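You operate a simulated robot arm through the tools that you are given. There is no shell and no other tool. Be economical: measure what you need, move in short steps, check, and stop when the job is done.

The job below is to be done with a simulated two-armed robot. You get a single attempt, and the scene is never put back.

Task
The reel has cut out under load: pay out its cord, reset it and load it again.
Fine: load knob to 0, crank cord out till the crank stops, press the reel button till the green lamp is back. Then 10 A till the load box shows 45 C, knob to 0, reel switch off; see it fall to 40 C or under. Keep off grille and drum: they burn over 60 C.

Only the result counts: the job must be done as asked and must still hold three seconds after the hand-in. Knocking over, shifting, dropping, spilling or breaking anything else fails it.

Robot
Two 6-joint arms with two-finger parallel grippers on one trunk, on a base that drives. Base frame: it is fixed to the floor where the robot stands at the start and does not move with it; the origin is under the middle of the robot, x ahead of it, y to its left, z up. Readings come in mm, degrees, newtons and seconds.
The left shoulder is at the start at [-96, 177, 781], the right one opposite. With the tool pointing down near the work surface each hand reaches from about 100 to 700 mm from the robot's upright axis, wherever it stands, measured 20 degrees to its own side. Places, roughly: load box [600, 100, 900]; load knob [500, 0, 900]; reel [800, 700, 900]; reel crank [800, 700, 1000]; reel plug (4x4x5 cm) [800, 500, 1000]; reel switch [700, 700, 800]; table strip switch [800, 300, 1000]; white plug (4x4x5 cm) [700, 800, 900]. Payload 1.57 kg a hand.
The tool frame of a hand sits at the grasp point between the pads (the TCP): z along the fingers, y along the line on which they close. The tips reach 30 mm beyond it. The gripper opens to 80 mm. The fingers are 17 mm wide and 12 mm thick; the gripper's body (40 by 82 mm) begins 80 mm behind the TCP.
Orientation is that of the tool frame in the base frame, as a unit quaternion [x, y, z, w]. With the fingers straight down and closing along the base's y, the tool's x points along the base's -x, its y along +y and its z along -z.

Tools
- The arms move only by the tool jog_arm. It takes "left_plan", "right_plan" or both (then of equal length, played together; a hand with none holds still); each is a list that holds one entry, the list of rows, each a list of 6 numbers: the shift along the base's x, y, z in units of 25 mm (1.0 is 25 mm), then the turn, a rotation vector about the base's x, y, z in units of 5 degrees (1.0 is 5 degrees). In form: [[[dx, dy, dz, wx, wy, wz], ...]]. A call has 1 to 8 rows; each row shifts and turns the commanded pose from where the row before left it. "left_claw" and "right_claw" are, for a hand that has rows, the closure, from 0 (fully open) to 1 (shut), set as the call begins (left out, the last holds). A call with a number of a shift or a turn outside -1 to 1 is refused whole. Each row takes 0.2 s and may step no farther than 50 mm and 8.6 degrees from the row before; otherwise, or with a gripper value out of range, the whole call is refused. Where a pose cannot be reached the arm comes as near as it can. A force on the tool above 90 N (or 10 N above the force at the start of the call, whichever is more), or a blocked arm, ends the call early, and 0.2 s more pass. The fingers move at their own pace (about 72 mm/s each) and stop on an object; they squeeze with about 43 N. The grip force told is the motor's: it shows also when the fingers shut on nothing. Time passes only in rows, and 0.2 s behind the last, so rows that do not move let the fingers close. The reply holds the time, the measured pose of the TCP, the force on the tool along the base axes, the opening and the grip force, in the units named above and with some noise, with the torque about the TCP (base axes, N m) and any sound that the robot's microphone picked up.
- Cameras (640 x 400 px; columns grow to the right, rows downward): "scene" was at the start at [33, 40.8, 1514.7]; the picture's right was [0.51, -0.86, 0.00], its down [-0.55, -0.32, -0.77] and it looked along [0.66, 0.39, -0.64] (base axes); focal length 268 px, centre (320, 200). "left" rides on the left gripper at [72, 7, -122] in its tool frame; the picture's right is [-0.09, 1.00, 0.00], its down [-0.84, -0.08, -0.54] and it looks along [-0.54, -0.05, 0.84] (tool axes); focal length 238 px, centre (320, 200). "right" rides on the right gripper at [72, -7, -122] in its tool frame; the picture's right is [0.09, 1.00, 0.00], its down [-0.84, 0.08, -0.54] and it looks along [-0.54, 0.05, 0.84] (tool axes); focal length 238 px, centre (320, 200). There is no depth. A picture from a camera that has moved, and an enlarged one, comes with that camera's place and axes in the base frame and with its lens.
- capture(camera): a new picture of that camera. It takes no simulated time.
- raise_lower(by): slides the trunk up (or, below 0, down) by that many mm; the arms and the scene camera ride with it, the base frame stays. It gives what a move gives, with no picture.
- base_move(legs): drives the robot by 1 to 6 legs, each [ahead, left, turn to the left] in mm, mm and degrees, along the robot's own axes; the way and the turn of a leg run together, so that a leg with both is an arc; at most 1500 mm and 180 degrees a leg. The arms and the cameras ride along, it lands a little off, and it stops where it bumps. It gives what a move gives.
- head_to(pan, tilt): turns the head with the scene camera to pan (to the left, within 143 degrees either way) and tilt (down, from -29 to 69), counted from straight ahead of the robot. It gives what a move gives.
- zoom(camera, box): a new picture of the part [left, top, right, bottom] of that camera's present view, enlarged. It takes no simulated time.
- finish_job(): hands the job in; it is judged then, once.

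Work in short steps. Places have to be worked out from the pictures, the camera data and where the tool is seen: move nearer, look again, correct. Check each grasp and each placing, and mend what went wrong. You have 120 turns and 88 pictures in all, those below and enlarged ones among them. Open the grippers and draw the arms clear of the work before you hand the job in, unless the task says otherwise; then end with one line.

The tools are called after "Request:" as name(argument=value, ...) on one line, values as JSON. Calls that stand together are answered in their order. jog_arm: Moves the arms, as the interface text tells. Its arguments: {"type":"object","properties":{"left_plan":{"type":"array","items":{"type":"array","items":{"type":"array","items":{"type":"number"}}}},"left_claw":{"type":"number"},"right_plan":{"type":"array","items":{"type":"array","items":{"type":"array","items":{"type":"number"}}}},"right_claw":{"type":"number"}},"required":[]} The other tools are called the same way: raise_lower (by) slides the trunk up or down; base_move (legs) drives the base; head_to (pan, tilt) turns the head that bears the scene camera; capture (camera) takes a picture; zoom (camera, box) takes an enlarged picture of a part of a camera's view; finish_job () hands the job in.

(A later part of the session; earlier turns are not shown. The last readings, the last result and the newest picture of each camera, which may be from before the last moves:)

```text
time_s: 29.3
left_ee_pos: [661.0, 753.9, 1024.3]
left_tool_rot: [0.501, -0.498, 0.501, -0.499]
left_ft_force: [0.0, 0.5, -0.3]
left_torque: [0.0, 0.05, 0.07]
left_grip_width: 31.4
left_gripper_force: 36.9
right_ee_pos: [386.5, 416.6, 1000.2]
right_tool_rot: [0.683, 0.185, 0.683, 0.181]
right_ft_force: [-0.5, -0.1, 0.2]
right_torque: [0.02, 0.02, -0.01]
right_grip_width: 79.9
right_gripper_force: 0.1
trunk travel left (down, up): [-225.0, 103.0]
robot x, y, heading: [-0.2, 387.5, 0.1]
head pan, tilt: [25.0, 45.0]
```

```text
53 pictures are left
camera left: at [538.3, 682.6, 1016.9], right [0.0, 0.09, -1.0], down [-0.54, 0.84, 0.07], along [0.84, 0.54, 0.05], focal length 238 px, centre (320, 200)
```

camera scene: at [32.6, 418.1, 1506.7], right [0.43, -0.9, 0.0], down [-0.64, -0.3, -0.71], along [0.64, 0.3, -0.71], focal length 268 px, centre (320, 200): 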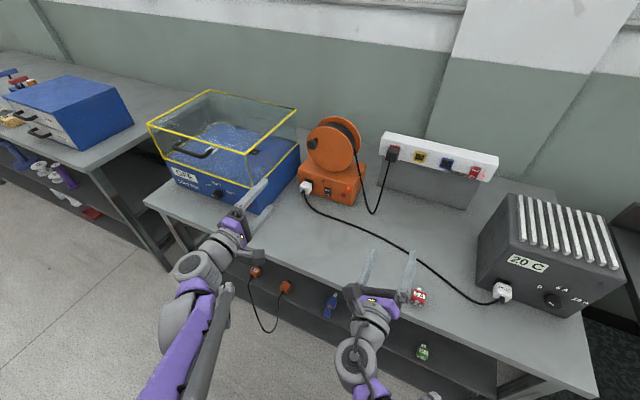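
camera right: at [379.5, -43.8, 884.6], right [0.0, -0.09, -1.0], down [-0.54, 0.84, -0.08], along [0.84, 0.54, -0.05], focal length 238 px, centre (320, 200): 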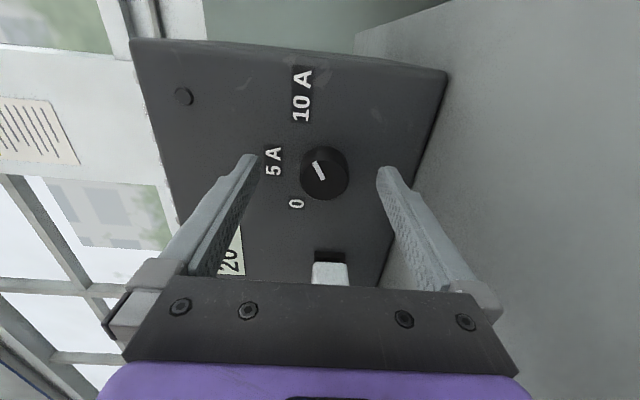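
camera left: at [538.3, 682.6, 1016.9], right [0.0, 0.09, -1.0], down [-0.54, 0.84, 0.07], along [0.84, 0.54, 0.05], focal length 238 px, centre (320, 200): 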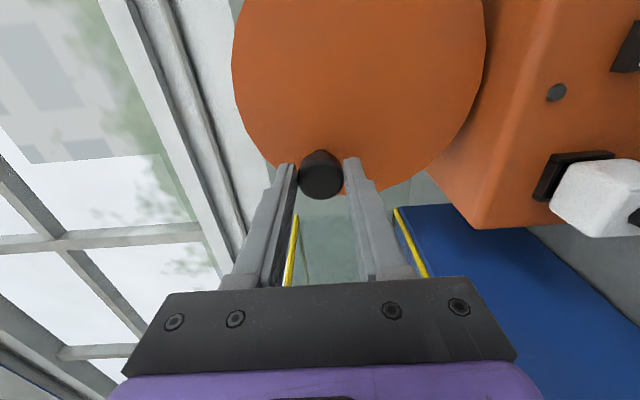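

The grip is firm at 31 mm. From the cord hanging off the right side, paying out should be clockwise seen from the front, so I test a 26° arc.

Request:
jog_arm(left_plan=[[[0, -0.3, 0.436, 0, 0, 0], [0, -0.384, 0.356, 0, 0, 0], [0, 0, 0, 0, 0, 0]]])

Request:
zoom(camera="scene", box=[270, 100, 410, 225])

Request:
capture(camera="left")

```text
time_s: 30.1
left_ee_pos: [659.9, 737.6, 1043.1]
left_tool_rot: [0.501, -0.498, 0.501, -0.499]
left_ft_force: [-13.0, -0.8, -15.4]
left_torque: [0.37, 0.67, 0.52]
left_grip_width: 30.8
left_gripper_force: 39.5
right_ee_pos: [386.1, 419.0, 999.5]
right_tool_rot: [0.683, 0.185, 0.683, 0.181]
right_ft_force: [-0.4, 0.7, -0.7]
right_torque: [-0.02, -0.01, 0.04]
right_grip_width: 80.0
right_gripper_force: 0.1
trunk travel left (down, up): [-225.0, 103.0]
robot x, y, heading: [0.7, 385.0, 0.2]
head pan, tilt: [25.0, 45.0]
```

```text
3.20 times, centred on (340, 162) of scene
camera zoom: at [31.7, 418.5, 1506.7], right [0.43, -0.9, 0.0], down [-0.64, -0.3, -0.71], along [0.64, 0.3, -0.71], focal length 857 px, centre (256, 320)
```

zoom: 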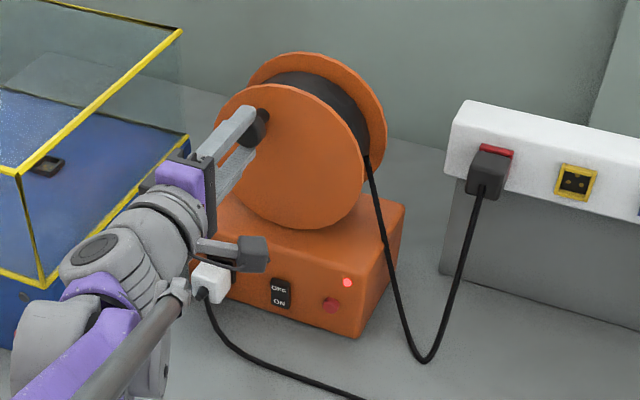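

```text
51 pictures are left
camera left: at [537.9, 665.8, 1036.9], right [0.0, 0.09, -1.0], down [-0.54, 0.84, 0.07], along [0.84, 0.54, 0.05], focal length 238 px, centre (320, 200)
```

left: 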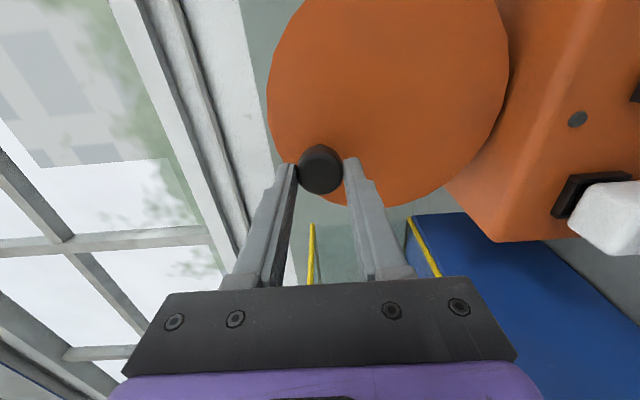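

The crank follows with little resistance. I carry on another 90°.

Request:
jog_arm(left_plan=[[[0, -0.832, 0.388, 0, 0, 0], [0, -0.916, 0.04, 0, 0, 0], [0, -0.864, -0.312, 0, 0, 0], [0, -0.676, -0.62, 0, 0, 0]]])

Request:
zoom(camera="scene", box=[270, 100, 410, 225])

```text
time_s: 31.1
left_ee_pos: [661.3, 659.7, 1029.5]
left_tool_rot: [0.504, -0.496, 0.501, -0.498]
left_ft_force: [-6.6, 22.2, -11.5]
left_torque: [0.15, 0.46, 0.81]
left_grip_width: 30.6
left_gripper_force: 39.7
right_ee_pos: [387.1, 419.6, 999.4]
right_tool_rot: [0.683, 0.186, 0.683, 0.182]
right_ft_force: [0.2, 0.6, -0.3]
right_torque: [-0.01, 0.03, 0.03]
right_grip_width: 79.8
right_gripper_force: 0.1
trunk travel left (down, up): [-225.0, 103.0]
robot x, y, heading: [3.4, 389.0, 0.2]
head pan, tilt: [25.0, 45.0]
```

```text
3.20 times, centred on (340, 162) of scene
camera zoom: at [32.6, 422.0, 1506.8], right [0.43, -0.9, 0.0], down [-0.64, -0.3, -0.71], along [0.64, 0.3, -0.71], focal length 857 px, centre (256, 320)
```

zoom: 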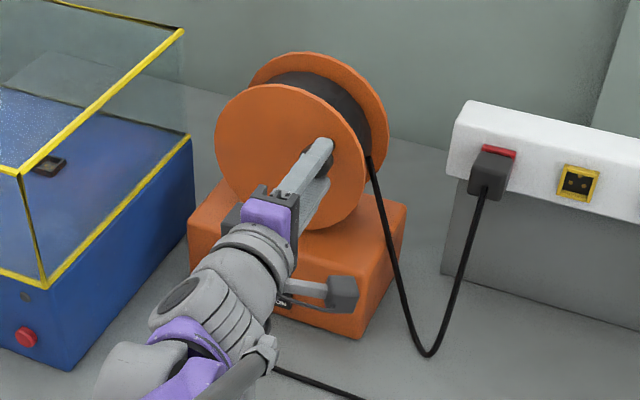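

It is turning smoothly. I continue 180° around the bottom.

Request:
jog_arm(left_plan=[[[0, -0.388, -0.832, 0, 0, 0], [0, -0.04, -0.916, 0, 0, 0], [0, 0.312, -0.864, 0, 0, 0], [0, 0.62, -0.676, 0, 0, 0], [0, 0.832, -0.388, 0, 0, 0], [0, 0.916, -0.04, 0, 0, 0], [0, 0.864, 0.312, 0, 0, 0], [0, 0.676, 0.62, 0, 0, 0]]])

Request:
zoom(camera="scene", box=[270, 100, 410, 225])

```text
time_s: 32.2
left_ee_pos: [662.1, 645.5, 945.6]
left_tool_rot: [0.491, -0.508, 0.51, -0.491]
left_ft_force: [-8.6, -21.6, -15.0]
left_torque: [0.11, 0.37, -0.64]
left_grip_width: 0.1
left_gripper_force: 21.9
right_ee_pos: [385.8, 414.9, 1000.5]
right_tool_rot: [0.683, 0.184, 0.683, 0.184]
right_ft_force: [-0.1, 0.6, 0.1]
right_torque: [0.0, -0.01, -0.04]
right_grip_width: 79.8
right_gripper_force: 0.1
trunk travel left (down, up): [-225.0, 103.0]
robot x, y, heading: [-0.3, 386.4, -0.3]
head pan, tilt: [25.0, 45.0]
stopped in row 5 (left hand): the force on the tool passed its limit at 101 N (the readings are from after the stop); the commanded pose is now the measured one
```

```text
3.20 times, centred on (340, 162) of scene
camera zoom: at [31.7, 417.6, 1506.7], right [0.42, -0.91, 0.0], down [-0.64, -0.3, -0.71], along [0.64, 0.3, -0.71], focal length 857 px, centre (256, 320)
```

zoom: 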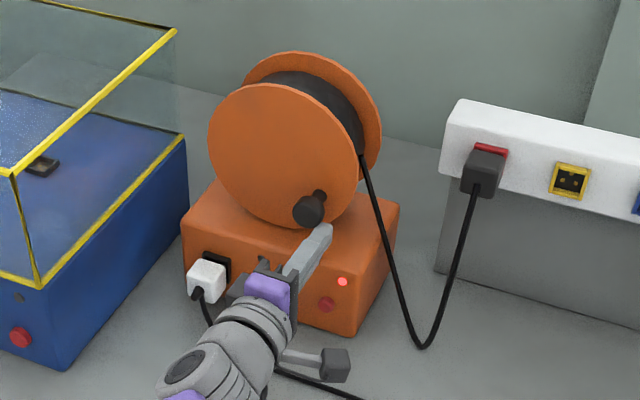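

The handle slipped out because my circle was a few mm off. A refit gives centre about (705, 998) and radius about 55. I back out, open and look for the handle again.

Request:
jog_arm(left_plan=[[[-1, 0, 0, 0, 0, 0], [-1, 0.3, 0.5, 0, 0, 0], [-1, 0.3, 0.5, 0, 0, 0], [0, 0, 0, 0, 0, 0]]], left_claw=1)

Request:
jog_arm(left_plan=[[[0, 0, 0, 0, 0, 0], [0, 0, 0, 0, 0, 0], [0, 0, 0, 0, 0, 0]]], left_claw=0)

Request:
capture(camera="left")

```text
time_s: 33.2
left_ee_pos: [586.1, 665.6, 971.3]
left_tool_rot: [0.492, -0.506, 0.507, -0.494]
left_ft_force: [1.1, 0.4, 0.1]
left_torque: [0.01, -0.01, -0.01]
left_grip_width: 0.0
left_gripper_force: 20.9
right_ee_pos: [386.0, 414.9, 1000.0]
right_tool_rot: [0.683, 0.184, 0.683, 0.182]
right_ft_force: [0.7, -0.1, 0.4]
right_torque: [-0.02, -0.01, 0.01]
right_grip_width: 80.0
right_gripper_force: 0.1
trunk travel left (down, up): [-225.0, 103.0]
robot x, y, heading: [-2.3, 387.4, -0.0]
head pan, tilt: [25.0, 45.0]
```

```text
time_s: 34.0
left_ee_pos: [585.7, 664.9, 970.5]
left_tool_rot: [0.493, -0.505, 0.507, -0.495]
left_ft_force: [0.7, 0.0, 0.0]
left_torque: [0.0, 0.0, 0.01]
left_grip_width: 79.9
left_gripper_force: 0.1
right_ee_pos: [385.7, 414.9, 999.4]
right_tool_rot: [0.683, 0.184, 0.683, 0.183]
right_ft_force: [0.6, -0.6, 0.3]
right_torque: [-0.02, 0.01, 0.01]
right_grip_width: 80.0
right_gripper_force: 0.0
trunk travel left (down, up): [-225.0, 103.0]
robot x, y, heading: [-5.3, 382.3, -0.2]
head pan, tilt: [25.0, 45.0]
```

```text
48 pictures are left
camera left: at [462.1, 597.9, 964.3], right [0.01, 0.09, -1.0], down [-0.52, 0.85, 0.07], along [0.85, 0.52, 0.05], focal length 238 px, centre (320, 200)
```

left: 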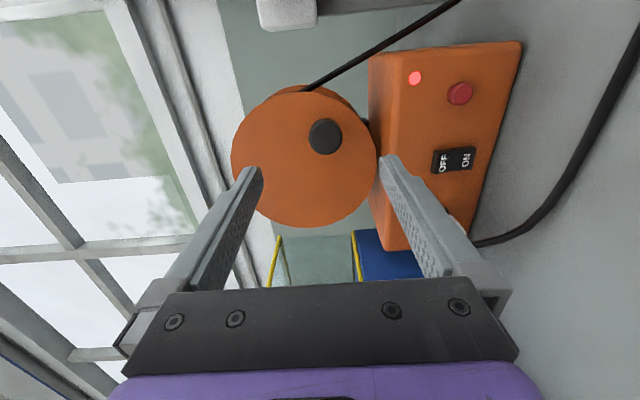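

I now see the handle at about [676, 661, 967], which fits centre (705, 998) and r 55. I move back in and grip it.

Request:
jog_arm(left_plan=[[[1, -0.16, -0.14, 0, 0, 0], [1, 0, 0, 0, 0, 0], [1, 0, 0, 0, 0, 0], [0, 0, 0, 0, 0, 0]]])

Request:
capture(camera="left")

```text
time_s: 35.0
left_ee_pos: [659.8, 661.4, 967.8]
left_tool_rot: [0.493, -0.505, 0.508, -0.494]
left_ft_force: [0.7, 1.1, 0.2]
left_torque: [0.0, 0.0, 0.0]
left_grip_width: 80.0
left_gripper_force: 0.1
right_ee_pos: [384.5, 415.1, 1000.8]
right_tool_rot: [0.683, 0.182, 0.683, 0.183]
right_ft_force: [0.4, 0.5, -0.4]
right_torque: [0.0, -0.01, -0.01]
right_grip_width: 79.8
right_gripper_force: 0.2
trunk travel left (down, up): [-225.0, 103.0]
robot x, y, heading: [-2.4, 386.4, 0.3]
head pan, tilt: [25.0, 45.0]
```

```text
47 pictures are left
camera left: at [536.0, 593.3, 959.9], right [0.01, 0.09, -1.0], down [-0.52, 0.85, 0.07], along [0.85, 0.52, 0.05], focal length 238 px, centre (320, 200)
```

left: 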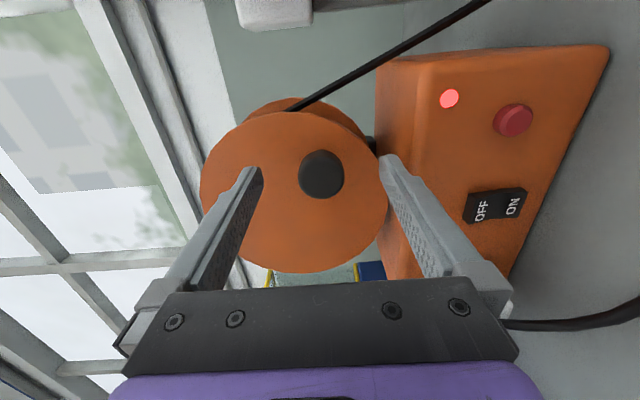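

The handle is well centred. I grip it and run the next 90° on the refined circle.

Request:
jog_arm(left_plan=[[[0, 0, 0, 0, 0, 0], [0, 0, 0, 0, 0, 0], [0, 0, 0, 0, 0, 0]]], left_claw=1)

Request:
jog_arm(left_plan=[[[0, 0.62, -0.588, 0, 0, 0], [0, 0.796, -0.308, 0, 0, 0], [0, 0.852, 0.02, 0, 0, 0], [0, 0.78, 0.348, 0, 0, 0]]])

Request:
zoom(camera="scene", box=[270, 100, 410, 225])

```text
time_s: 35.8
left_ee_pos: [659.1, 661.6, 966.6]
left_tool_rot: [0.492, -0.506, 0.508, -0.494]
left_ft_force: [-0.4, -0.1, -0.9]
left_torque: [0.04, -0.02, -0.14]
left_grip_width: 31.0
left_gripper_force: 37.6
right_ee_pos: [385.2, 414.9, 999.9]
right_tool_rot: [0.683, 0.184, 0.683, 0.182]
right_ft_force: [0.5, -1.2, 0.2]
right_torque: [0.0, 0.0, -0.01]
right_grip_width: 79.8
right_gripper_force: 0.1
trunk travel left (down, up): [-225.0, 103.0]
robot x, y, heading: [4.0, 382.9, 0.1]
head pan, tilt: [25.0, 45.0]
```

```text
time_s: 36.8
left_ee_pos: [661.5, 760.6, 949.7]
left_tool_rot: [0.505, -0.499, 0.499, -0.497]
left_ft_force: [-16.1, 44.1, -54.3]
left_torque: [0.53, 2.06, 0.57]
left_grip_width: 21.2
left_gripper_force: 34.7
right_ee_pos: [387.4, 421.8, 998.4]
right_tool_rot: [0.683, 0.188, 0.681, 0.183]
right_ft_force: [-0.5, 0.2, 0.0]
right_torque: [-0.01, 0.01, 0.01]
right_grip_width: 80.3
right_gripper_force: 0.1
trunk travel left (down, up): [-225.0, 103.0]
robot x, y, heading: [0.3, 381.7, 0.5]
head pan, tilt: [25.0, 45.0]
```

```text
3.20 times, centred on (340, 162) of scene
camera zoom: at [35.7, 427.4, 1506.3], right [0.43, -0.9, 0.0], down [-0.64, -0.31, -0.7], along [0.64, 0.3, -0.71], focal length 857 px, centre (256, 320)
```

zoom: 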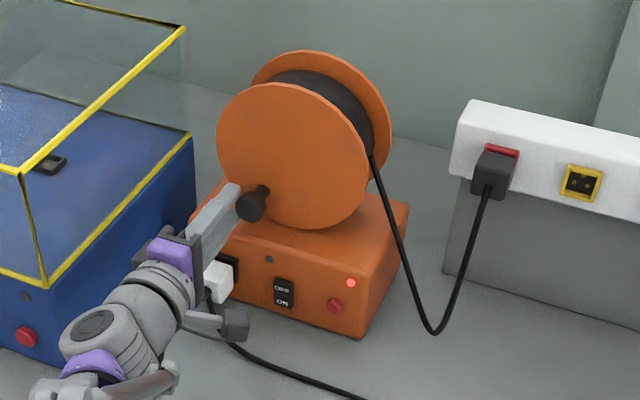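

The pads slip in shear on the bottom pass. The handle can only move on its circle, so I'll push it from behind with closed fingers used as a peg, which avoids slip altogether. I open, back out and look.

Request:
jog_arm(left_plan=[[[0, 0, 0, 0, 0, 0], [0, 0, 0, 0, 0, 0], [-1, 0, 0, 0, 0, 0], [-1, -0.7, 0, 0, 0, 0], [-1, -0.7, 0, 0, 0, 0], [0, -0.5, 0, 0, 0, 0]]], left_claw=0)

Request:
jog_arm(left_plan=[[[0, 0, 0, 0, 0, 0], [0, 0, 0, 0, 0, 0], [0, 0, 0, 0, 0, 0]]], left_claw=1)

Request:
capture(camera="left")

```text
time_s: 38.2
left_ee_pos: [586.4, 689.3, 956.1]
left_tool_rot: [0.493, -0.506, 0.507, -0.494]
left_ft_force: [-0.7, 0.1, -0.4]
left_torque: [0.03, -0.03, -0.04]
left_grip_width: 80.0
left_gripper_force: 0.0
right_ee_pos: [385.9, 414.1, 1000.2]
right_tool_rot: [0.683, 0.182, 0.683, 0.182]
right_ft_force: [-0.7, 0.2, 0.4]
right_torque: [0.0, 0.0, -0.01]
right_grip_width: 79.9
right_gripper_force: 0.1
trunk travel left (down, up): [-225.0, 103.0]
robot x, y, heading: [0.0, 385.9, -0.0]
head pan, tilt: [25.0, 45.0]
```

```text
time_s: 39.0
left_ee_pos: [585.9, 690.3, 956.1]
left_tool_rot: [0.493, -0.505, 0.508, -0.494]
left_ft_force: [-0.3, -0.2, -0.3]
left_torque: [-0.03, -0.02, -0.02]
left_grip_width: 0.2
left_gripper_force: 19.0
right_ee_pos: [385.4, 414.5, 999.3]
right_tool_rot: [0.683, 0.184, 0.683, 0.182]
right_ft_force: [-0.1, 0.1, 0.9]
right_torque: [0.0, -0.04, 0.0]
right_grip_width: 80.1
right_gripper_force: 0.0
trunk travel left (down, up): [-225.0, 103.0]
robot x, y, heading: [1.9, 385.2, 0.1]
head pan, tilt: [25.0, 45.0]
```

```text
45 pictures are left
camera left: at [461.4, 621.6, 949.0], right [0.01, 0.09, -1.0], down [-0.52, 0.85, 0.07], along [0.85, 0.52, 0.05], focal length 238 px, centre (320, 200)
```

left: 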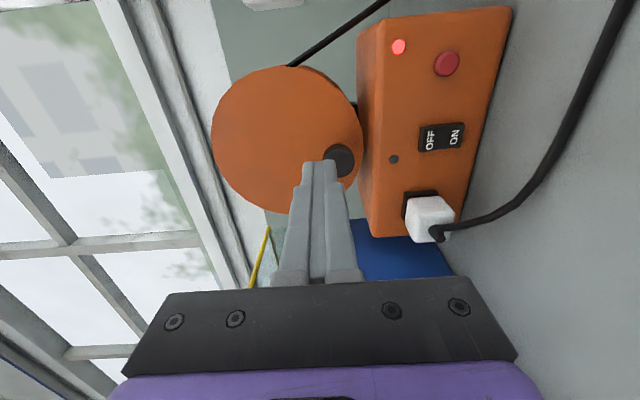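

The handle is now at the bottom, around (710, 940). I place the closed-finger peg behind it at about (674, 952), x 660.

Request:
jog_arm(left_plan=[[[0, -0.66, -0.18, 0, 0, 0], [1, 0, 0, 0, 0, 0], [1, 0, 0, 0, 0, 0], [0.96, 0, 0, 0, 0, 0], [0, 0, 0, 0, 0, 0]]])

Request:
capture(camera="left")

```text
time_s: 40.2
left_ee_pos: [658.8, 674.0, 950.8]
left_tool_rot: [0.493, -0.505, 0.509, -0.493]
left_ft_force: [0.3, -1.0, 0.0]
left_torque: [-0.01, 0.02, 0.03]
left_grip_width: 0.0
left_gripper_force: 21.5
right_ee_pos: [386.0, 415.6, 1000.0]
right_tool_rot: [0.683, 0.184, 0.683, 0.183]
right_ft_force: [0.0, 0.5, 0.4]
right_torque: [0.03, 0.02, 0.01]
right_grip_width: 80.1
right_gripper_force: 0.1
trunk travel left (down, up): [-225.0, 103.0]
robot x, y, heading: [2.6, 388.9, -0.3]
head pan, tilt: [25.0, 45.0]
```

```text
44 pictures are left
camera left: at [534.8, 605.4, 943.1], right [0.01, 0.09, -1.0], down [-0.52, 0.85, 0.07], along [0.85, 0.52, 0.05], focal length 238 px, centre (320, 200)
```

left: 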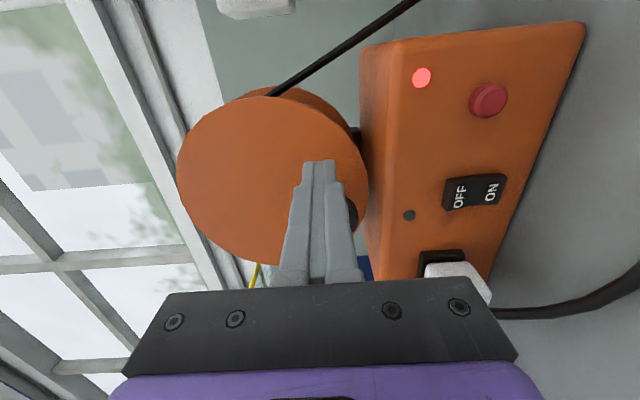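

The peg is in place behind the handle. I push through the next 180°.

Request:
jog_arm(left_plan=[[[0, 0.828, -0.3, 0, 0, 0], [0, 0.876, 0.004, 0, 0, 0], [0, 0.804, 0.34, 0, 0, 0], [0, 0.612, 0.624, 0, 0, 0], [0, 0.332, 0.808, 0, 0, 0], [0, -0.004, 0.876, 0, 0, 0], [0, -0.34, 0.804, 0, 0, 0], [0, -0.624, 0.612, 0, 0, 0]]])

Request:
zoom(camera="scene", box=[270, 100, 410, 225])

```text
time_s: 42.0
left_ee_pos: [659.3, 737.3, 1043.9]
left_tool_rot: [0.493, -0.505, 0.508, -0.494]
left_ft_force: [1.0, 0.1, 0.3]
left_torque: [0.0, -0.03, 0.01]
left_grip_width: 0.1
left_gripper_force: 20.9
right_ee_pos: [384.3, 415.2, 999.5]
right_tool_rot: [0.683, 0.182, 0.683, 0.183]
right_ft_force: [-0.4, 0.4, 0.4]
right_torque: [0.0, 0.02, 0.01]
right_grip_width: 80.1
right_gripper_force: 0.1
trunk travel left (down, up): [-225.0, 103.0]
robot x, y, heading: [0.8, 382.9, -0.2]
head pan, tilt: [25.0, 45.0]
```

```text
3.20 times, centred on (340, 162) of scene
camera zoom: at [31.6, 416.0, 1506.8], right [0.42, -0.91, 0.0], down [-0.64, -0.3, -0.71], along [0.64, 0.3, -0.71], focal length 857 px, centre (256, 320)
```

zoom: 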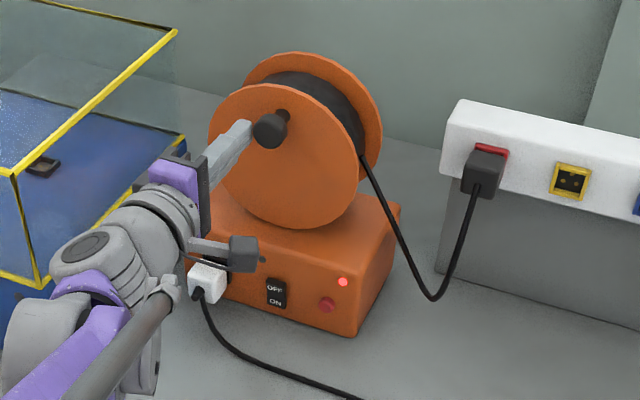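

The peg works very well, but the cord loop has clearly risen, so this direction winds the cord in. I step out, go round to the other side of the handle (now at the top) and push counterclockwise.

Request:
jog_arm(left_plan=[[[-1, 0, 0, 0, 0, 0], [-0.4, 0, 0, 0, 0, 0], [0, -0.9, 0, 0, 0, 0], [0, -0.9, 0, 0, 0, 0], [0, -0.8, 0, 0, 0, 0], [0.7, 0, 0, 0, 0, 0], [0.7, 0, 0, 0, 0, 0], [0, 0, 0, 0, 0, 0]]])

Request:
jog_arm(left_plan=[[[0, 0.792, 0.368, 0, 0, 0], [0, 0.876, 0.032, 0, 0, 0], [0, 0.82, -0.304, 0, 0, 0], [0, 0.64, -0.592, 0, 0, 0], [0, 0.368, -0.792, 0, 0, 0], [0, 0.032, -0.876, 0, 0, 0], [0, -0.304, -0.82, 0, 0, 0], [0, -0.592, -0.64, 0, 0, 0]]])

Request:
zoom(camera="scene", box=[270, 100, 410, 225])

```text
time_s: 43.8
left_ee_pos: [660.1, 672.1, 1044.3]
left_tool_rot: [0.493, -0.506, 0.508, -0.494]
left_ft_force: [0.1, -0.2, 0.2]
left_torque: [-0.01, 0.03, 0.0]
left_grip_width: 0.0
left_gripper_force: 21.5
right_ee_pos: [386.1, 414.4, 1000.8]
right_tool_rot: [0.683, 0.182, 0.683, 0.184]
right_ft_force: [-0.5, 0.3, 0.2]
right_torque: [0.04, 0.0, -0.02]
right_grip_width: 80.2
right_gripper_force: 0.0
trunk travel left (down, up): [-225.0, 103.0]
robot x, y, heading: [-5.8, 384.5, 0.0]
head pan, tilt: [25.0, 45.0]
```

```text
time_s: 45.6
left_ee_pos: [661.2, 738.2, 954.5]
left_tool_rot: [0.494, -0.506, 0.507, -0.493]
left_ft_force: [-0.2, -0.4, 0.0]
left_torque: [-0.02, 0.0, 0.0]
left_grip_width: 0.3
left_gripper_force: 21.2
right_ee_pos: [386.1, 415.5, 999.1]
right_tool_rot: [0.684, 0.184, 0.683, 0.181]
right_ft_force: [0.6, 0.6, 0.2]
right_torque: [-0.01, 0.04, -0.02]
right_grip_width: 80.0
right_gripper_force: 0.1
trunk travel left (down, up): [-225.0, 103.0]
robot x, y, heading: [-1.5, 382.8, -0.2]
head pan, tilt: [25.0, 45.0]
```

```text
3.20 times, centred on (340, 162) of scene
camera zoom: at [32.2, 416.6, 1506.7], right [0.42, -0.91, 0.0], down [-0.64, -0.3, -0.71], along [0.64, 0.3, -0.71], focal length 857 px, centre (256, 320)
```

zoom: 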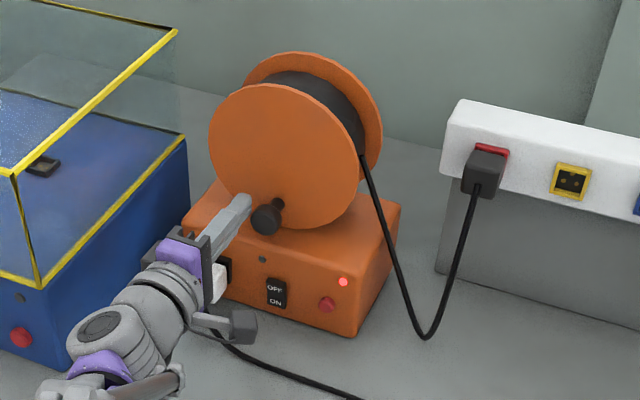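

The loop dropped again, so counterclockwise pays out. I continue the second half turn.

Request:
jog_arm(left_plan=[[[0, -0.792, -0.3, 0, 0, 0], [0, -0.876, -0.032, 0, 0, 0], [0, -0.82, 0.304, 0, 0, 0], [0, -0.64, 0.592, 0, 0, 0], [0, -0.368, 0.792, 0, 0, 0], [0, -0.032, 0.876, 0, 0, 0], [0, 0.304, 0.82, 0, 0, 0], [0, 0.592, 0.64, 0, 0, 0]]])

Request:
zoom(camera="scene", box=[270, 100, 410, 225])

```text
time_s: 47.4
left_ee_pos: [658.9, 672.0, 1047.0]
left_tool_rot: [0.493, -0.506, 0.508, -0.493]
left_ft_force: [0.0, -0.5, 1.1]
left_torque: [0.02, 0.0, 0.0]
left_grip_width: 0.0
left_gripper_force: 21.1
right_ee_pos: [385.8, 414.4, 998.7]
right_tool_rot: [0.683, 0.183, 0.683, 0.183]
right_ft_force: [-0.1, -0.1, 0.3]
right_torque: [-0.02, 0.01, 0.0]
right_grip_width: 80.1
right_gripper_force: 0.1
trunk travel left (down, up): [-225.0, 103.0]
robot x, y, heading: [-1.1, 385.6, -0.2]
head pan, tilt: [25.0, 45.0]
```

```text
3.20 times, centred on (340, 162) of scene
camera zoom: at [31.7, 416.9, 1506.7], right [0.42, -0.91, 0.0], down [-0.64, -0.3, -0.71], along [0.64, 0.3, -0.71], focal length 857 px, centre (256, 320)
```

zoom: 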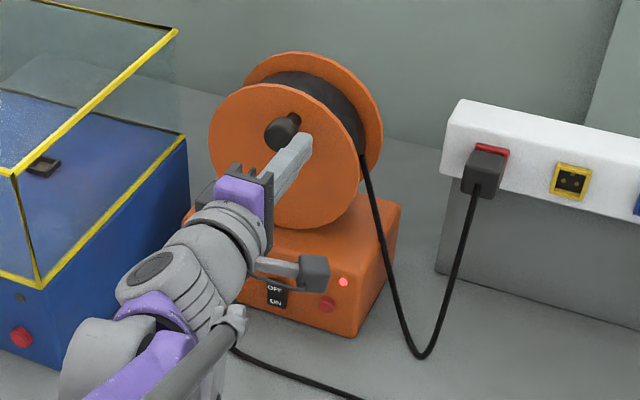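

It works. I keep turning, a full turn this time.

Request:
jog_arm(left_plan=[[[0, 0.792, 0.28, 0, 0, 0], [0, 0.876, 0.032, 0, 0, 0], [0, 0.82, -0.304, 0, 0, 0], [0, 0.64, -0.592, 0, 0, 0], [0, 0.368, -0.792, 0, 0, 0], [0, 0.032, -0.876, 0, 0, 0], [0, -0.304, -0.82, 0, 0, 0], [0, -0.592, -0.64, 0, 0, 0]]])

Request:
jog_arm(left_plan=[[[0, -0.792, -0.33, 0, 0, 0], [0, -0.876, -0.032, 0, 0, 0], [0, -0.82, 0.304, 0, 0, 0], [0, -0.64, 0.592, 0, 0, 0], [0, -0.368, 0.792, 0, 0, 0], [0, -0.032, 0.876, 0, 0, 0], [0, 0.304, 0.82, 0, 0, 0], [0, 0.592, 0.64, 0, 0, 0]]])

Request:
zoom(camera="scene", box=[270, 100, 410, 225])

```text
time_s: 49.2
left_ee_pos: [660.4, 736.3, 952.4]
left_tool_rot: [0.493, -0.505, 0.508, -0.494]
left_ft_force: [-0.4, -0.2, 0.5]
left_torque: [-0.01, 0.0, 0.04]
left_grip_width: 0.0
left_gripper_force: 21.2
right_ee_pos: [385.0, 414.5, 999.3]
right_tool_rot: [0.683, 0.184, 0.683, 0.182]
right_ft_force: [-0.9, 0.1, -0.6]
right_torque: [-0.02, -0.02, 0.01]
right_grip_width: 79.9
right_gripper_force: 0.0
trunk travel left (down, up): [-225.0, 103.0]
robot x, y, heading: [-0.7, 385.4, -0.1]
head pan, tilt: [25.0, 45.0]
```

```text
time_s: 51.0
left_ee_pos: [659.3, 672.8, 1045.5]
left_tool_rot: [0.492, -0.506, 0.508, -0.494]
left_ft_force: [-0.4, 0.1, 0.6]
left_torque: [0.02, 0.02, -0.03]
left_grip_width: 0.0
left_gripper_force: 20.8
right_ee_pos: [385.5, 414.8, 1000.1]
right_tool_rot: [0.683, 0.183, 0.683, 0.183]
right_ft_force: [-0.5, -0.2, 0.2]
right_torque: [0.01, -0.03, 0.01]
right_grip_width: 80.2
right_gripper_force: 0.2
trunk travel left (down, up): [-225.0, 103.0]
robot x, y, heading: [1.3, 383.6, 0.0]
head pan, tilt: [25.0, 45.0]
```

```text
3.20 times, centred on (340, 162) of scene
camera zoom: at [31.6, 416.9, 1506.7], right [0.42, -0.91, 0.0], down [-0.64, -0.3, -0.71], along [0.64, 0.3, -0.71], focal length 857 px, centre (256, 320)
```

zoom: 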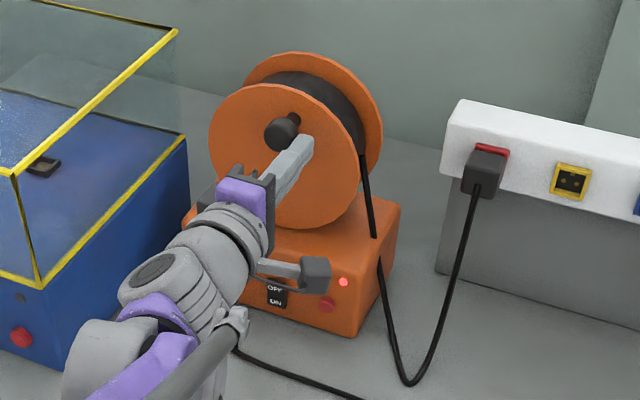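

The cord is paying out steadily, and I continue with another full turn.

Request:
jog_arm(left_plan=[[[0, 0.792, 0.33, 0, 0, 0], [0, 0.876, 0.032, 0, 0, 0], [0, 0.82, -0.304, 0, 0, 0], [0, 0.64, -0.592, 0, 0, 0], [0, 0.368, -0.792, 0, 0, 0], [0, 0.032, -0.876, 0, 0, 0], [0, -0.304, -0.82, 0, 0, 0], [0, -0.592, -0.64, 0, 0, 0]]])

Request:
jog_arm(left_plan=[[[0, -0.792, -0.35, 0, 0, 0], [0, -0.876, -0.032, 0, 0, 0], [0, -0.82, 0.304, 0, 0, 0], [0, -0.64, 0.592, 0, 0, 0], [0, -0.368, 0.792, 0, 0, 0], [0, -0.032, 0.876, 0, 0, 0], [0, 0.304, 0.82, 0, 0, 0], [0, 0.592, 0.64, 0, 0, 0]]])

Request:
zoom(camera="scene", box=[270, 100, 410, 225])

```text
time_s: 52.8
left_ee_pos: [660.2, 736.4, 952.7]
left_tool_rot: [0.493, -0.506, 0.508, -0.493]
left_ft_force: [0.6, -1.0, 0.3]
left_torque: [0.02, 0.0, -0.02]
left_grip_width: 0.2
left_gripper_force: 21.4
right_ee_pos: [385.7, 415.0, 999.7]
right_tool_rot: [0.683, 0.183, 0.683, 0.183]
right_ft_force: [-0.2, -0.2, 0.9]
right_torque: [0.01, -0.01, -0.01]
right_grip_width: 80.0
right_gripper_force: 0.0
trunk travel left (down, up): [-225.0, 103.0]
robot x, y, heading: [0.5, 388.0, 0.2]
head pan, tilt: [25.0, 45.0]
```

```text
time_s: 54.0
left_ee_pos: [661.5, 656.6, 969.6]
left_tool_rot: [-0.503, 0.508, -0.495, 0.495]
left_ft_force: [0.0, 1.1, -42.4]
left_torque: [-0.06, 1.28, 0.03]
left_grip_width: 0.0
left_gripper_force: 21.2
right_ee_pos: [387.6, 414.5, 998.5]
right_tool_rot: [0.684, 0.183, 0.682, 0.182]
right_ft_force: [-0.3, -0.1, 0.0]
right_torque: [0.03, -0.03, 0.07]
right_grip_width: 79.9
right_gripper_force: 0.1
trunk travel left (down, up): [-225.0, 103.0]
robot x, y, heading: [-5.1, 386.1, 0.3]
head pan, tilt: [25.0, 45.0]
stopped in row 6 (left hand): the force on the tool passed its limit at 122 N (the readings are from after the stop); the commanded pose is now the measured one
```

```text
3.20 times, centred on (340, 162) of scene
camera zoom: at [36.1, 417.3, 1506.4], right [0.42, -0.91, 0.0], down [-0.64, -0.3, -0.7], along [0.64, 0.3, -0.71], focal length 857 px, centre (256, 320)
```

zoom: 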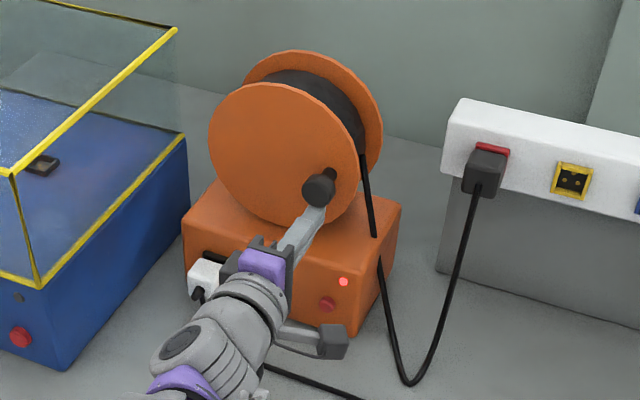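

The crank stopped dead at a point it passed freely before, so the cord is all out. I back off and bring the closed fingers, pitched 30° down, in front of the button at about [680, 636, 850].

Request:
jog_arm(left_plan=[[[-0.5, 0, 0.2, 0, 0, 0], [-1, 0, 0, 0, 0, 0], [-1, 0, 0, 0, 0, 0], [-0.5, -0.2, -0.3, 0, 0, 0]]])

Request:
jog_arm(left_plan=[[[0, -0.15, -0.6, 0, 1, 0], [0, -0.15, -0.7, 0, 1, 0], [0, -0.1, -0.7, 0, 1, 0], [0.4, 0, -0.7, 0, 1, 0], [0.5, 0, -0.7, 0, 1, 0], [0.5, 0, -0.6, 0, 1, 0], [0, 0, 0, 0, 0, 0]]])

Request:
capture(camera="left")

Request:
zoom(camera="scene", box=[270, 100, 410, 225])

```text
time_s: 55.0
left_ee_pos: [581.6, 649.0, 974.6]
left_tool_rot: [-0.498, 0.507, -0.498, 0.497]
left_ft_force: [0.6, 0.1, 0.1]
left_torque: [0.0, 0.04, 0.03]
left_grip_width: 0.2
left_gripper_force: 21.5
right_ee_pos: [383.0, 414.4, 1000.6]
right_tool_rot: [0.682, 0.184, 0.683, 0.183]
right_ft_force: [-0.5, 0.1, 0.2]
right_torque: [0.01, 0.02, -0.03]
right_grip_width: 80.2
right_gripper_force: 0.0
trunk travel left (down, up): [-225.0, 103.0]
robot x, y, heading: [-1.8, 387.0, 0.2]
head pan, tilt: [25.0, 45.0]
```

```text
time_s: 56.6
left_ee_pos: [619.9, 638.4, 873.3]
left_tool_rot: [-0.612, 0.617, -0.352, 0.348]
left_ft_force: [1.1, 0.4, 0.0]
left_torque: [0.0, 0.03, 0.0]
left_grip_width: 0.1
left_gripper_force: 21.5
right_ee_pos: [384.3, 414.5, 1000.0]
right_tool_rot: [0.683, 0.183, 0.683, 0.182]
right_ft_force: [1.2, 0.4, 0.3]
right_torque: [-0.02, 0.0, 0.01]
right_grip_width: 79.9
right_gripper_force: 0.1
trunk travel left (down, up): [-225.0, 103.0]
robot x, y, heading: [-1.4, 382.2, 0.1]
head pan, tilt: [25.0, 45.0]
```

```text
38 pictures are left
camera left: at [509.8, 568.4, 930.2], right [-0.51, 0.1, -0.86], down [-0.42, 0.84, 0.34], along [0.75, 0.53, -0.39], focal length 238 px, centre (320, 200)
```

left: 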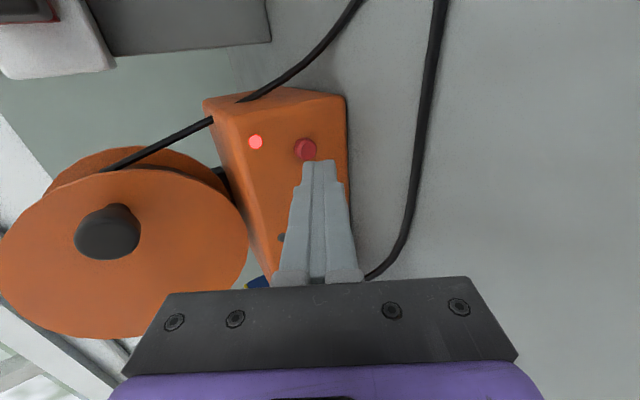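

```text
3.20 times, centred on (340, 162) of scene
camera zoom: at [31.0, 416.4, 1506.8], right [0.42, -0.91, 0.0], down [-0.64, -0.3, -0.71], along [0.64, 0.3, -0.71], focal length 857 px, centre (256, 320)
```

zoom: 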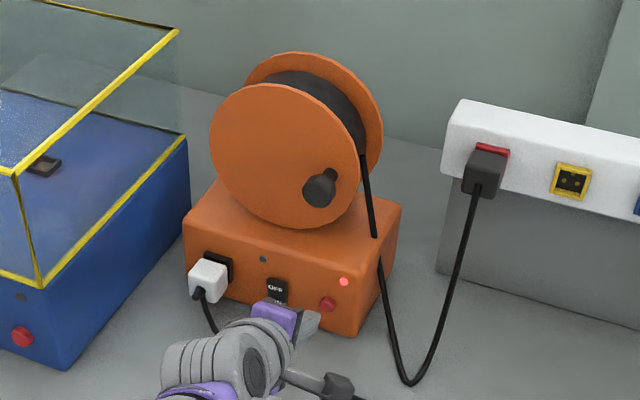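

The tip is about 34 mm in front of and 8 mm above the button. I line up and push in, then hold.

Request:
jog_arm(left_plan=[[[0.4, -0.08, -0.3, 0, 0, 0], [0.5, 0, 0, 0, 0, 0], [0.3, 0, 0, 0, 0, 0], [0.15, 0, 0, 0, 0, 0], [0, 0, 0, 0, 0, 0]]])

Request:
zoom(camera="left", box=[190, 60, 390, 260])

```text
time_s: 57.8
left_ee_pos: [652.0, 636.2, 866.8]
left_tool_rot: [-0.611, 0.617, -0.353, 0.348]
left_ft_force: [-5.0, -0.2, 1.4]
left_torque: [-0.01, -0.03, 0.0]
left_grip_width: 0.0
left_gripper_force: 21.4
right_ee_pos: [384.4, 415.9, 1000.2]
right_tool_rot: [0.683, 0.184, 0.683, 0.182]
right_ft_force: [0.4, -1.0, -0.3]
right_torque: [-0.02, -0.02, -0.03]
right_grip_width: 79.8
right_gripper_force: 0.1
trunk travel left (down, up): [-225.0, 103.0]
robot x, y, heading: [0.2, 382.8, 0.0]
head pan, tilt: [25.0, 45.0]
heard: click
```

```text
2.00 times, centred on (290, 160) of left
camera zoom: at [542.7, 565.5, 922.0], right [-0.51, 0.1, -0.86], down [-0.42, 0.84, 0.34], along [0.75, 0.53, -0.39], focal length 477 px, centre (380, 280)
```

zoom: 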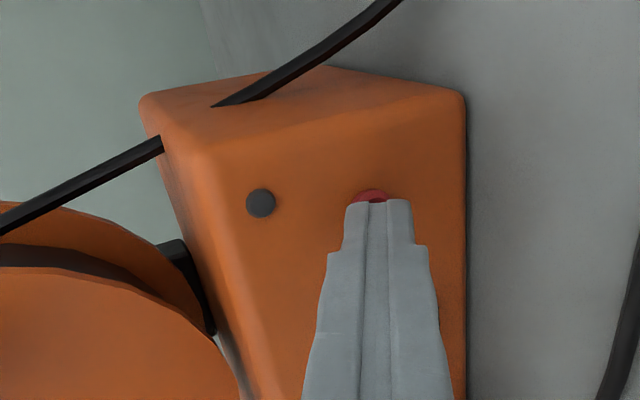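

A click was heard and the red lamp went out. I check for the green lamp.

Request:
zoom(camera="scene", box=[270, 150, 410, 225])

```text
4.57 times, centred on (340, 188) of scene
camera zoom: at [30.4, 416.5, 1506.8], right [0.42, -0.91, 0.0], down [-0.64, -0.3, -0.71], along [0.64, 0.3, -0.71], focal length 1224 px, centre (229, 257)
```

zoom: 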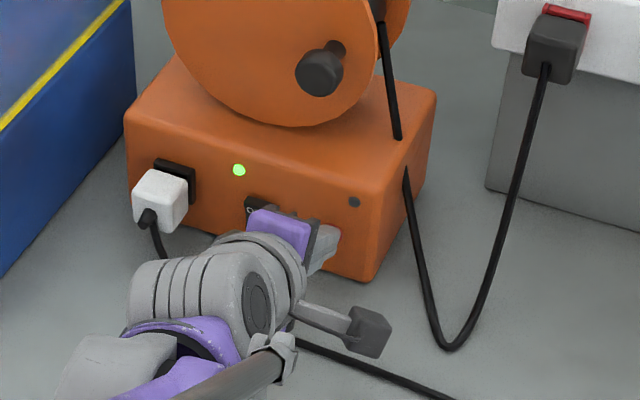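

The green lamp is back. I draw the left hand off the button and over to face the switch, while the right hand goes back toward the load knob.

Request:
jog_arm(left_plan=[[[-0.8, 0, 0.1, 0, 0, 0], [-0.8, 0, 0.1, 0, 0, 0], [0, 0.8, 0, 0, 0, 0], [0, 0.8, 0, 0, 0, 0], [0, 0.84, 0, 0, 0, 0], [0, 0, 0, 0, 0, 0], [0, 0, 0, 0, 0, 0], [0, 0, 0, 0, 0, 0]]], right_plan=[[[0, -1, 0, 0, 0, 0], [0, -1, 0, 0, 0, 0], [0, -1, 0, 0, 0, 0], [0, -1, 0, 0, 0, 0], [0, -1, 0, 0, 0, 0], [0, -1, 0, 0, 0, 0], [0, -1, 0, 0, 0, 0], [0, -1, 0, 0, 0, 0]]])

Request:
jog_arm(right_plan=[[[0, -1, 0, 0, 0, 0], [0, -1, 0, 0, 0, 0], [0, -1, 0, 0, 0, 0], [0, -1, -0.8, 0, 0, 0], [0, -1, -1, 0, 0, 0], [0, -1, -1, 0, 0, 0], [0.8, -1, -1, 0, 0, 0], [0.8, -0.4, -1, 0, 0, 0]]])

Request:
capture(camera="right")

Request:
zoom(camera="scene", box=[270, 150, 410, 225])

```text
time_s: 59.6
left_ee_pos: [611.9, 699.4, 869.5]
left_tool_rot: [-0.611, 0.618, -0.352, 0.347]
left_ft_force: [-0.2, 0.1, 0.1]
left_torque: [0.05, -0.05, -0.02]
left_grip_width: 0.0
left_gripper_force: 20.8
right_ee_pos: [383.6, 216.5, 999.1]
right_tool_rot: [0.684, 0.183, 0.682, 0.184]
right_ft_force: [0.1, -0.4, 0.0]
right_torque: [-0.04, -0.01, -0.03]
right_grip_width: 79.8
right_gripper_force: 0.1
trunk travel left (down, up): [-225.0, 103.0]
robot x, y, heading: [-4.0, 381.8, -0.0]
head pan, tilt: [25.0, 45.0]
```

```text
time_s: 61.4
left_ee_pos: [612.2, 699.0, 869.9]
left_tool_rot: [-0.611, 0.618, -0.353, 0.347]
left_ft_force: [0.3, -0.2, -0.7]
left_torque: [-0.01, 0.03, -0.01]
left_grip_width: 0.0
left_gripper_force: 20.8
right_ee_pos: [435.0, 218.3, 905.4]
right_tool_rot: [0.684, 0.179, 0.682, 0.187]
right_ft_force: [-0.4, -0.3, 0.0]
right_torque: [0.01, -0.02, -0.02]
right_grip_width: 79.8
right_gripper_force: 0.0
right hand out of reach, approached as far as the arm can: row 1, 2, 3, 4, 5, 6, 7, 8
trunk travel left (down, up): [-225.0, 103.0]
robot x, y, heading: [-0.6, 385.1, 0.2]
head pan, tilt: [25.0, 45.0]
```

```text
34 pictures are left
camera right: at [314.8, 261.4, 964.1], right [0.0, -0.82, 0.58], down [-0.55, -0.48, -0.68], along [0.84, -0.32, -0.44], focal length 238 px, centre (320, 200)
```

right: 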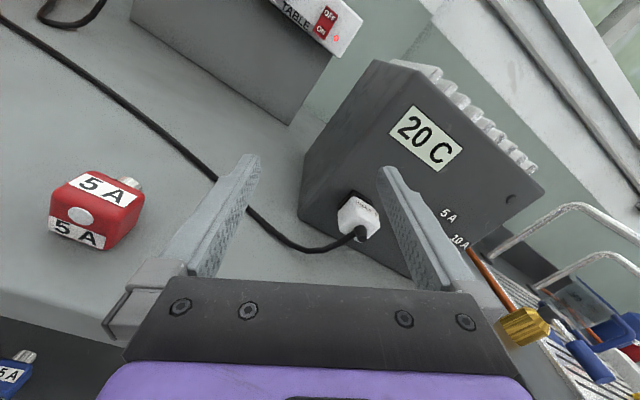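

```text
4.57 times, centred on (340, 188) of scene
camera zoom: at [32.4, 416.4, 1506.7], right [0.42, -0.91, 0.0], down [-0.64, -0.3, -0.71], along [0.64, 0.3, -0.71], focal length 1224 px, centre (229, 257)
```

zoom: 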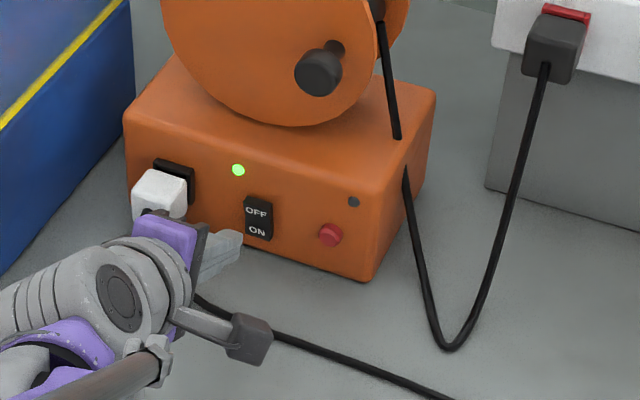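

The right arm cannot reach the knob from this stance. I pull both hands back and up, and will drive right to the first stance and return later for the switch.

Request:
jog_arm(left_plan=[[[-1, 0, 0.6, 0, 0, 0], [-1, 0, 0.6, 0, 0, 0], [-1, 0, 0.6, 0, 0, 0], [-1, 0, 0.6, 0, 0, 0], [-1, 0, 0.6, 0, 0, 0], [-1, 0, 0.6, 0, 0, 0], [-1, 0, 0.6, 0, 0, 0], [-1, 0, 0.6, 0, 0, 0]]], right_plan=[[[-0.6, 0, 0.6, 0, 0, 0], [-0.6, 0, 0.6, 0, 0, 0], [-0.6, 0, 0.6, 0, 0, 0], [0, 1, 0.5, 0, 0, 0], [0, 1, 0.5, 0, 0, 0], [0, 1, 0, 0, 0, 0], [0, 1, 0, 0, 0, 0], [0, 1, 0, 0, 0, 0]]])

```text
time_s: 63.2
left_ee_pos: [410.3, 698.8, 990.4]
left_tool_rot: [-0.611, 0.618, -0.353, 0.347]
left_ft_force: [-0.7, 0.4, 0.0]
left_torque: [-0.02, 0.0, 0.01]
left_grip_width: 0.2
left_gripper_force: 21.5
right_ee_pos: [390.6, 344.1, 975.9]
right_tool_rot: [0.683, 0.184, 0.683, 0.183]
right_ft_force: [-0.1, 0.4, -0.8]
right_torque: [0.01, 0.0, -0.04]
right_grip_width: 80.2
right_gripper_force: 0.1
trunk travel left (down, up): [-225.0, 103.0]
robot x, y, heading: [-4.5, 386.1, -0.2]
head pan, tilt: [25.0, 45.0]
```

Both hands are clear. I drive 235 mm to the right, a middle stance from which both the knob and the switch may be in reach.

Request:
base_move(legs=[[0, -235, 0]])

Request:
jog_arm(right_plan=[[[0, -1, -0.6, 0, 0, 0], [0, -1, -0.8, 0, 0, 0], [0.5, -1, -1, 0, 0, 0], [0.5, -0.2, -0.8, 0, 0, 0], [0.6, 0, -0.8, 0, 0, 0], [0, 0, 0, 0, 0, 0]]])

Request:
capture(camera="right")

```text
time_s: 65.9
left_ee_pos: [411.0, 463.1, 990.1]
left_tool_rot: [-0.611, 0.619, -0.352, 0.347]
left_ft_force: [-0.9, 0.0, 0.2]
left_torque: [0.01, 0.02, -0.03]
left_grip_width: 0.0
left_gripper_force: 21.1
right_ee_pos: [390.6, 111.4, 975.4]
right_tool_rot: [0.683, 0.184, 0.683, 0.182]
right_ft_force: [0.1, 0.8, 0.1]
right_torque: [-0.02, -0.05, -0.02]
right_grip_width: 80.2
right_gripper_force: 0.0
trunk travel left (down, up): [-225.0, 103.0]
robot x, y, heading: [-0.6, 152.5, 0.0]
head pan, tilt: [25.0, 45.0]
```

```text
time_s: 67.3
left_ee_pos: [410.8, 462.8, 991.7]
left_tool_rot: [-0.611, 0.618, -0.353, 0.347]
left_ft_force: [0.4, 0.3, 0.4]
left_torque: [-0.01, 0.05, 0.03]
left_grip_width: 0.1
left_gripper_force: 21.5
right_ee_pos: [442.2, 33.6, 900.0]
right_tool_rot: [0.683, 0.184, 0.683, 0.182]
right_ft_force: [-1.0, -0.4, 0.7]
right_torque: [0.01, -0.01, 0.02]
right_grip_width: 80.1
right_gripper_force: 0.1
right hand out of reach, approached as far as the arm can: row 3, 4, 5
trunk travel left (down, up): [-225.0, 103.0]
robot x, y, heading: [-2.1, 147.5, 0.0]
head pan, tilt: [25.0, 45.0]
```

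```text
32 pictures are left
camera right: at [319.6, 75.5, 958.6], right [0.0, -0.82, 0.58], down [-0.54, -0.49, -0.69], along [0.84, -0.31, -0.44], focal length 238 px, centre (320, 200)
```

right: 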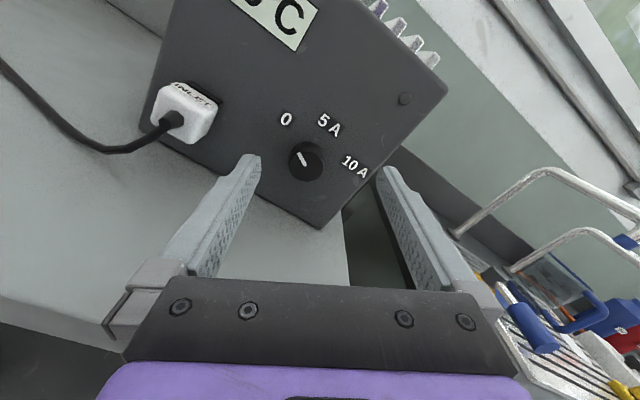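

This is nearly right; the limit here comes from the wrist being too close in. I move forward and check.

Request:
jog_arm(right_plan=[[[0.9, 0, 0, 0, 0, 0], [0.6, 0, 0, 0, 0, 0], [0, 0, 0, 0, 0, 0]]])

```text
time_s: 68.1
left_ee_pos: [410.8, 463.8, 990.9]
left_tool_rot: [-0.611, 0.618, -0.352, 0.347]
left_ft_force: [-0.2, -0.7, -0.9]
left_torque: [-0.02, 0.0, 0.02]
left_grip_width: 0.0
left_gripper_force: 21.1
right_ee_pos: [480.5, 31.2, 898.6]
right_tool_rot: [0.683, 0.183, 0.683, 0.182]
right_ft_force: [1.0, -0.1, 0.4]
right_torque: [-0.02, 0.02, 0.01]
right_grip_width: 80.2
right_gripper_force: 0.0
trunk travel left (down, up): [-225.0, 103.0]
robot x, y, heading: [2.3, 152.4, 0.4]
head pan, tilt: [25.0, 45.0]
```

I lower to z 876, then go in to x 514 as before.

Request:
jog_arm(right_plan=[[[0, 0, -0.9, 0, 0, 0], [0.5, -0.03, 0, 0, 0, 0], [0.5, 0, 0, 0, 0, 0], [0.34, 0, 0, 0, 0, 0], [0, 0, 0, 0, 0, 0]]])

Request:
zoom(camera="right", box=[180, 50, 460, 300])

```text
time_s: 69.3
left_ee_pos: [410.5, 462.4, 990.7]
left_tool_rot: [-0.611, 0.618, -0.352, 0.348]
left_ft_force: [0.7, 1.0, 0.5]
left_torque: [-0.01, -0.01, 0.01]
left_grip_width: 0.1
left_gripper_force: 22.0
right_ee_pos: [514.7, 31.7, 876.1]
right_tool_rot: [0.683, 0.183, 0.683, 0.182]
right_ft_force: [-0.2, 0.5, 0.8]
right_torque: [0.0, -0.02, -0.03]
right_grip_width: 80.1
right_gripper_force: 0.0
trunk travel left (down, up): [-225.0, 103.0]
robot x, y, heading: [-2.2, 148.1, 0.2]
head pan, tilt: [25.0, 45.0]
```

```text
1.60 times, centred on (320, 175) of right
camera zoom: at [392.1, 73.9, 935.0], right [0.0, -0.82, 0.58], down [-0.54, -0.49, -0.69], along [0.84, -0.31, -0.44], focal length 381 px, centre (320, 240)
```

zoom: 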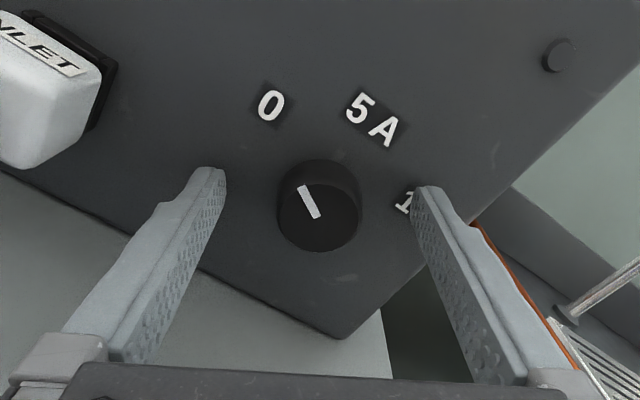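

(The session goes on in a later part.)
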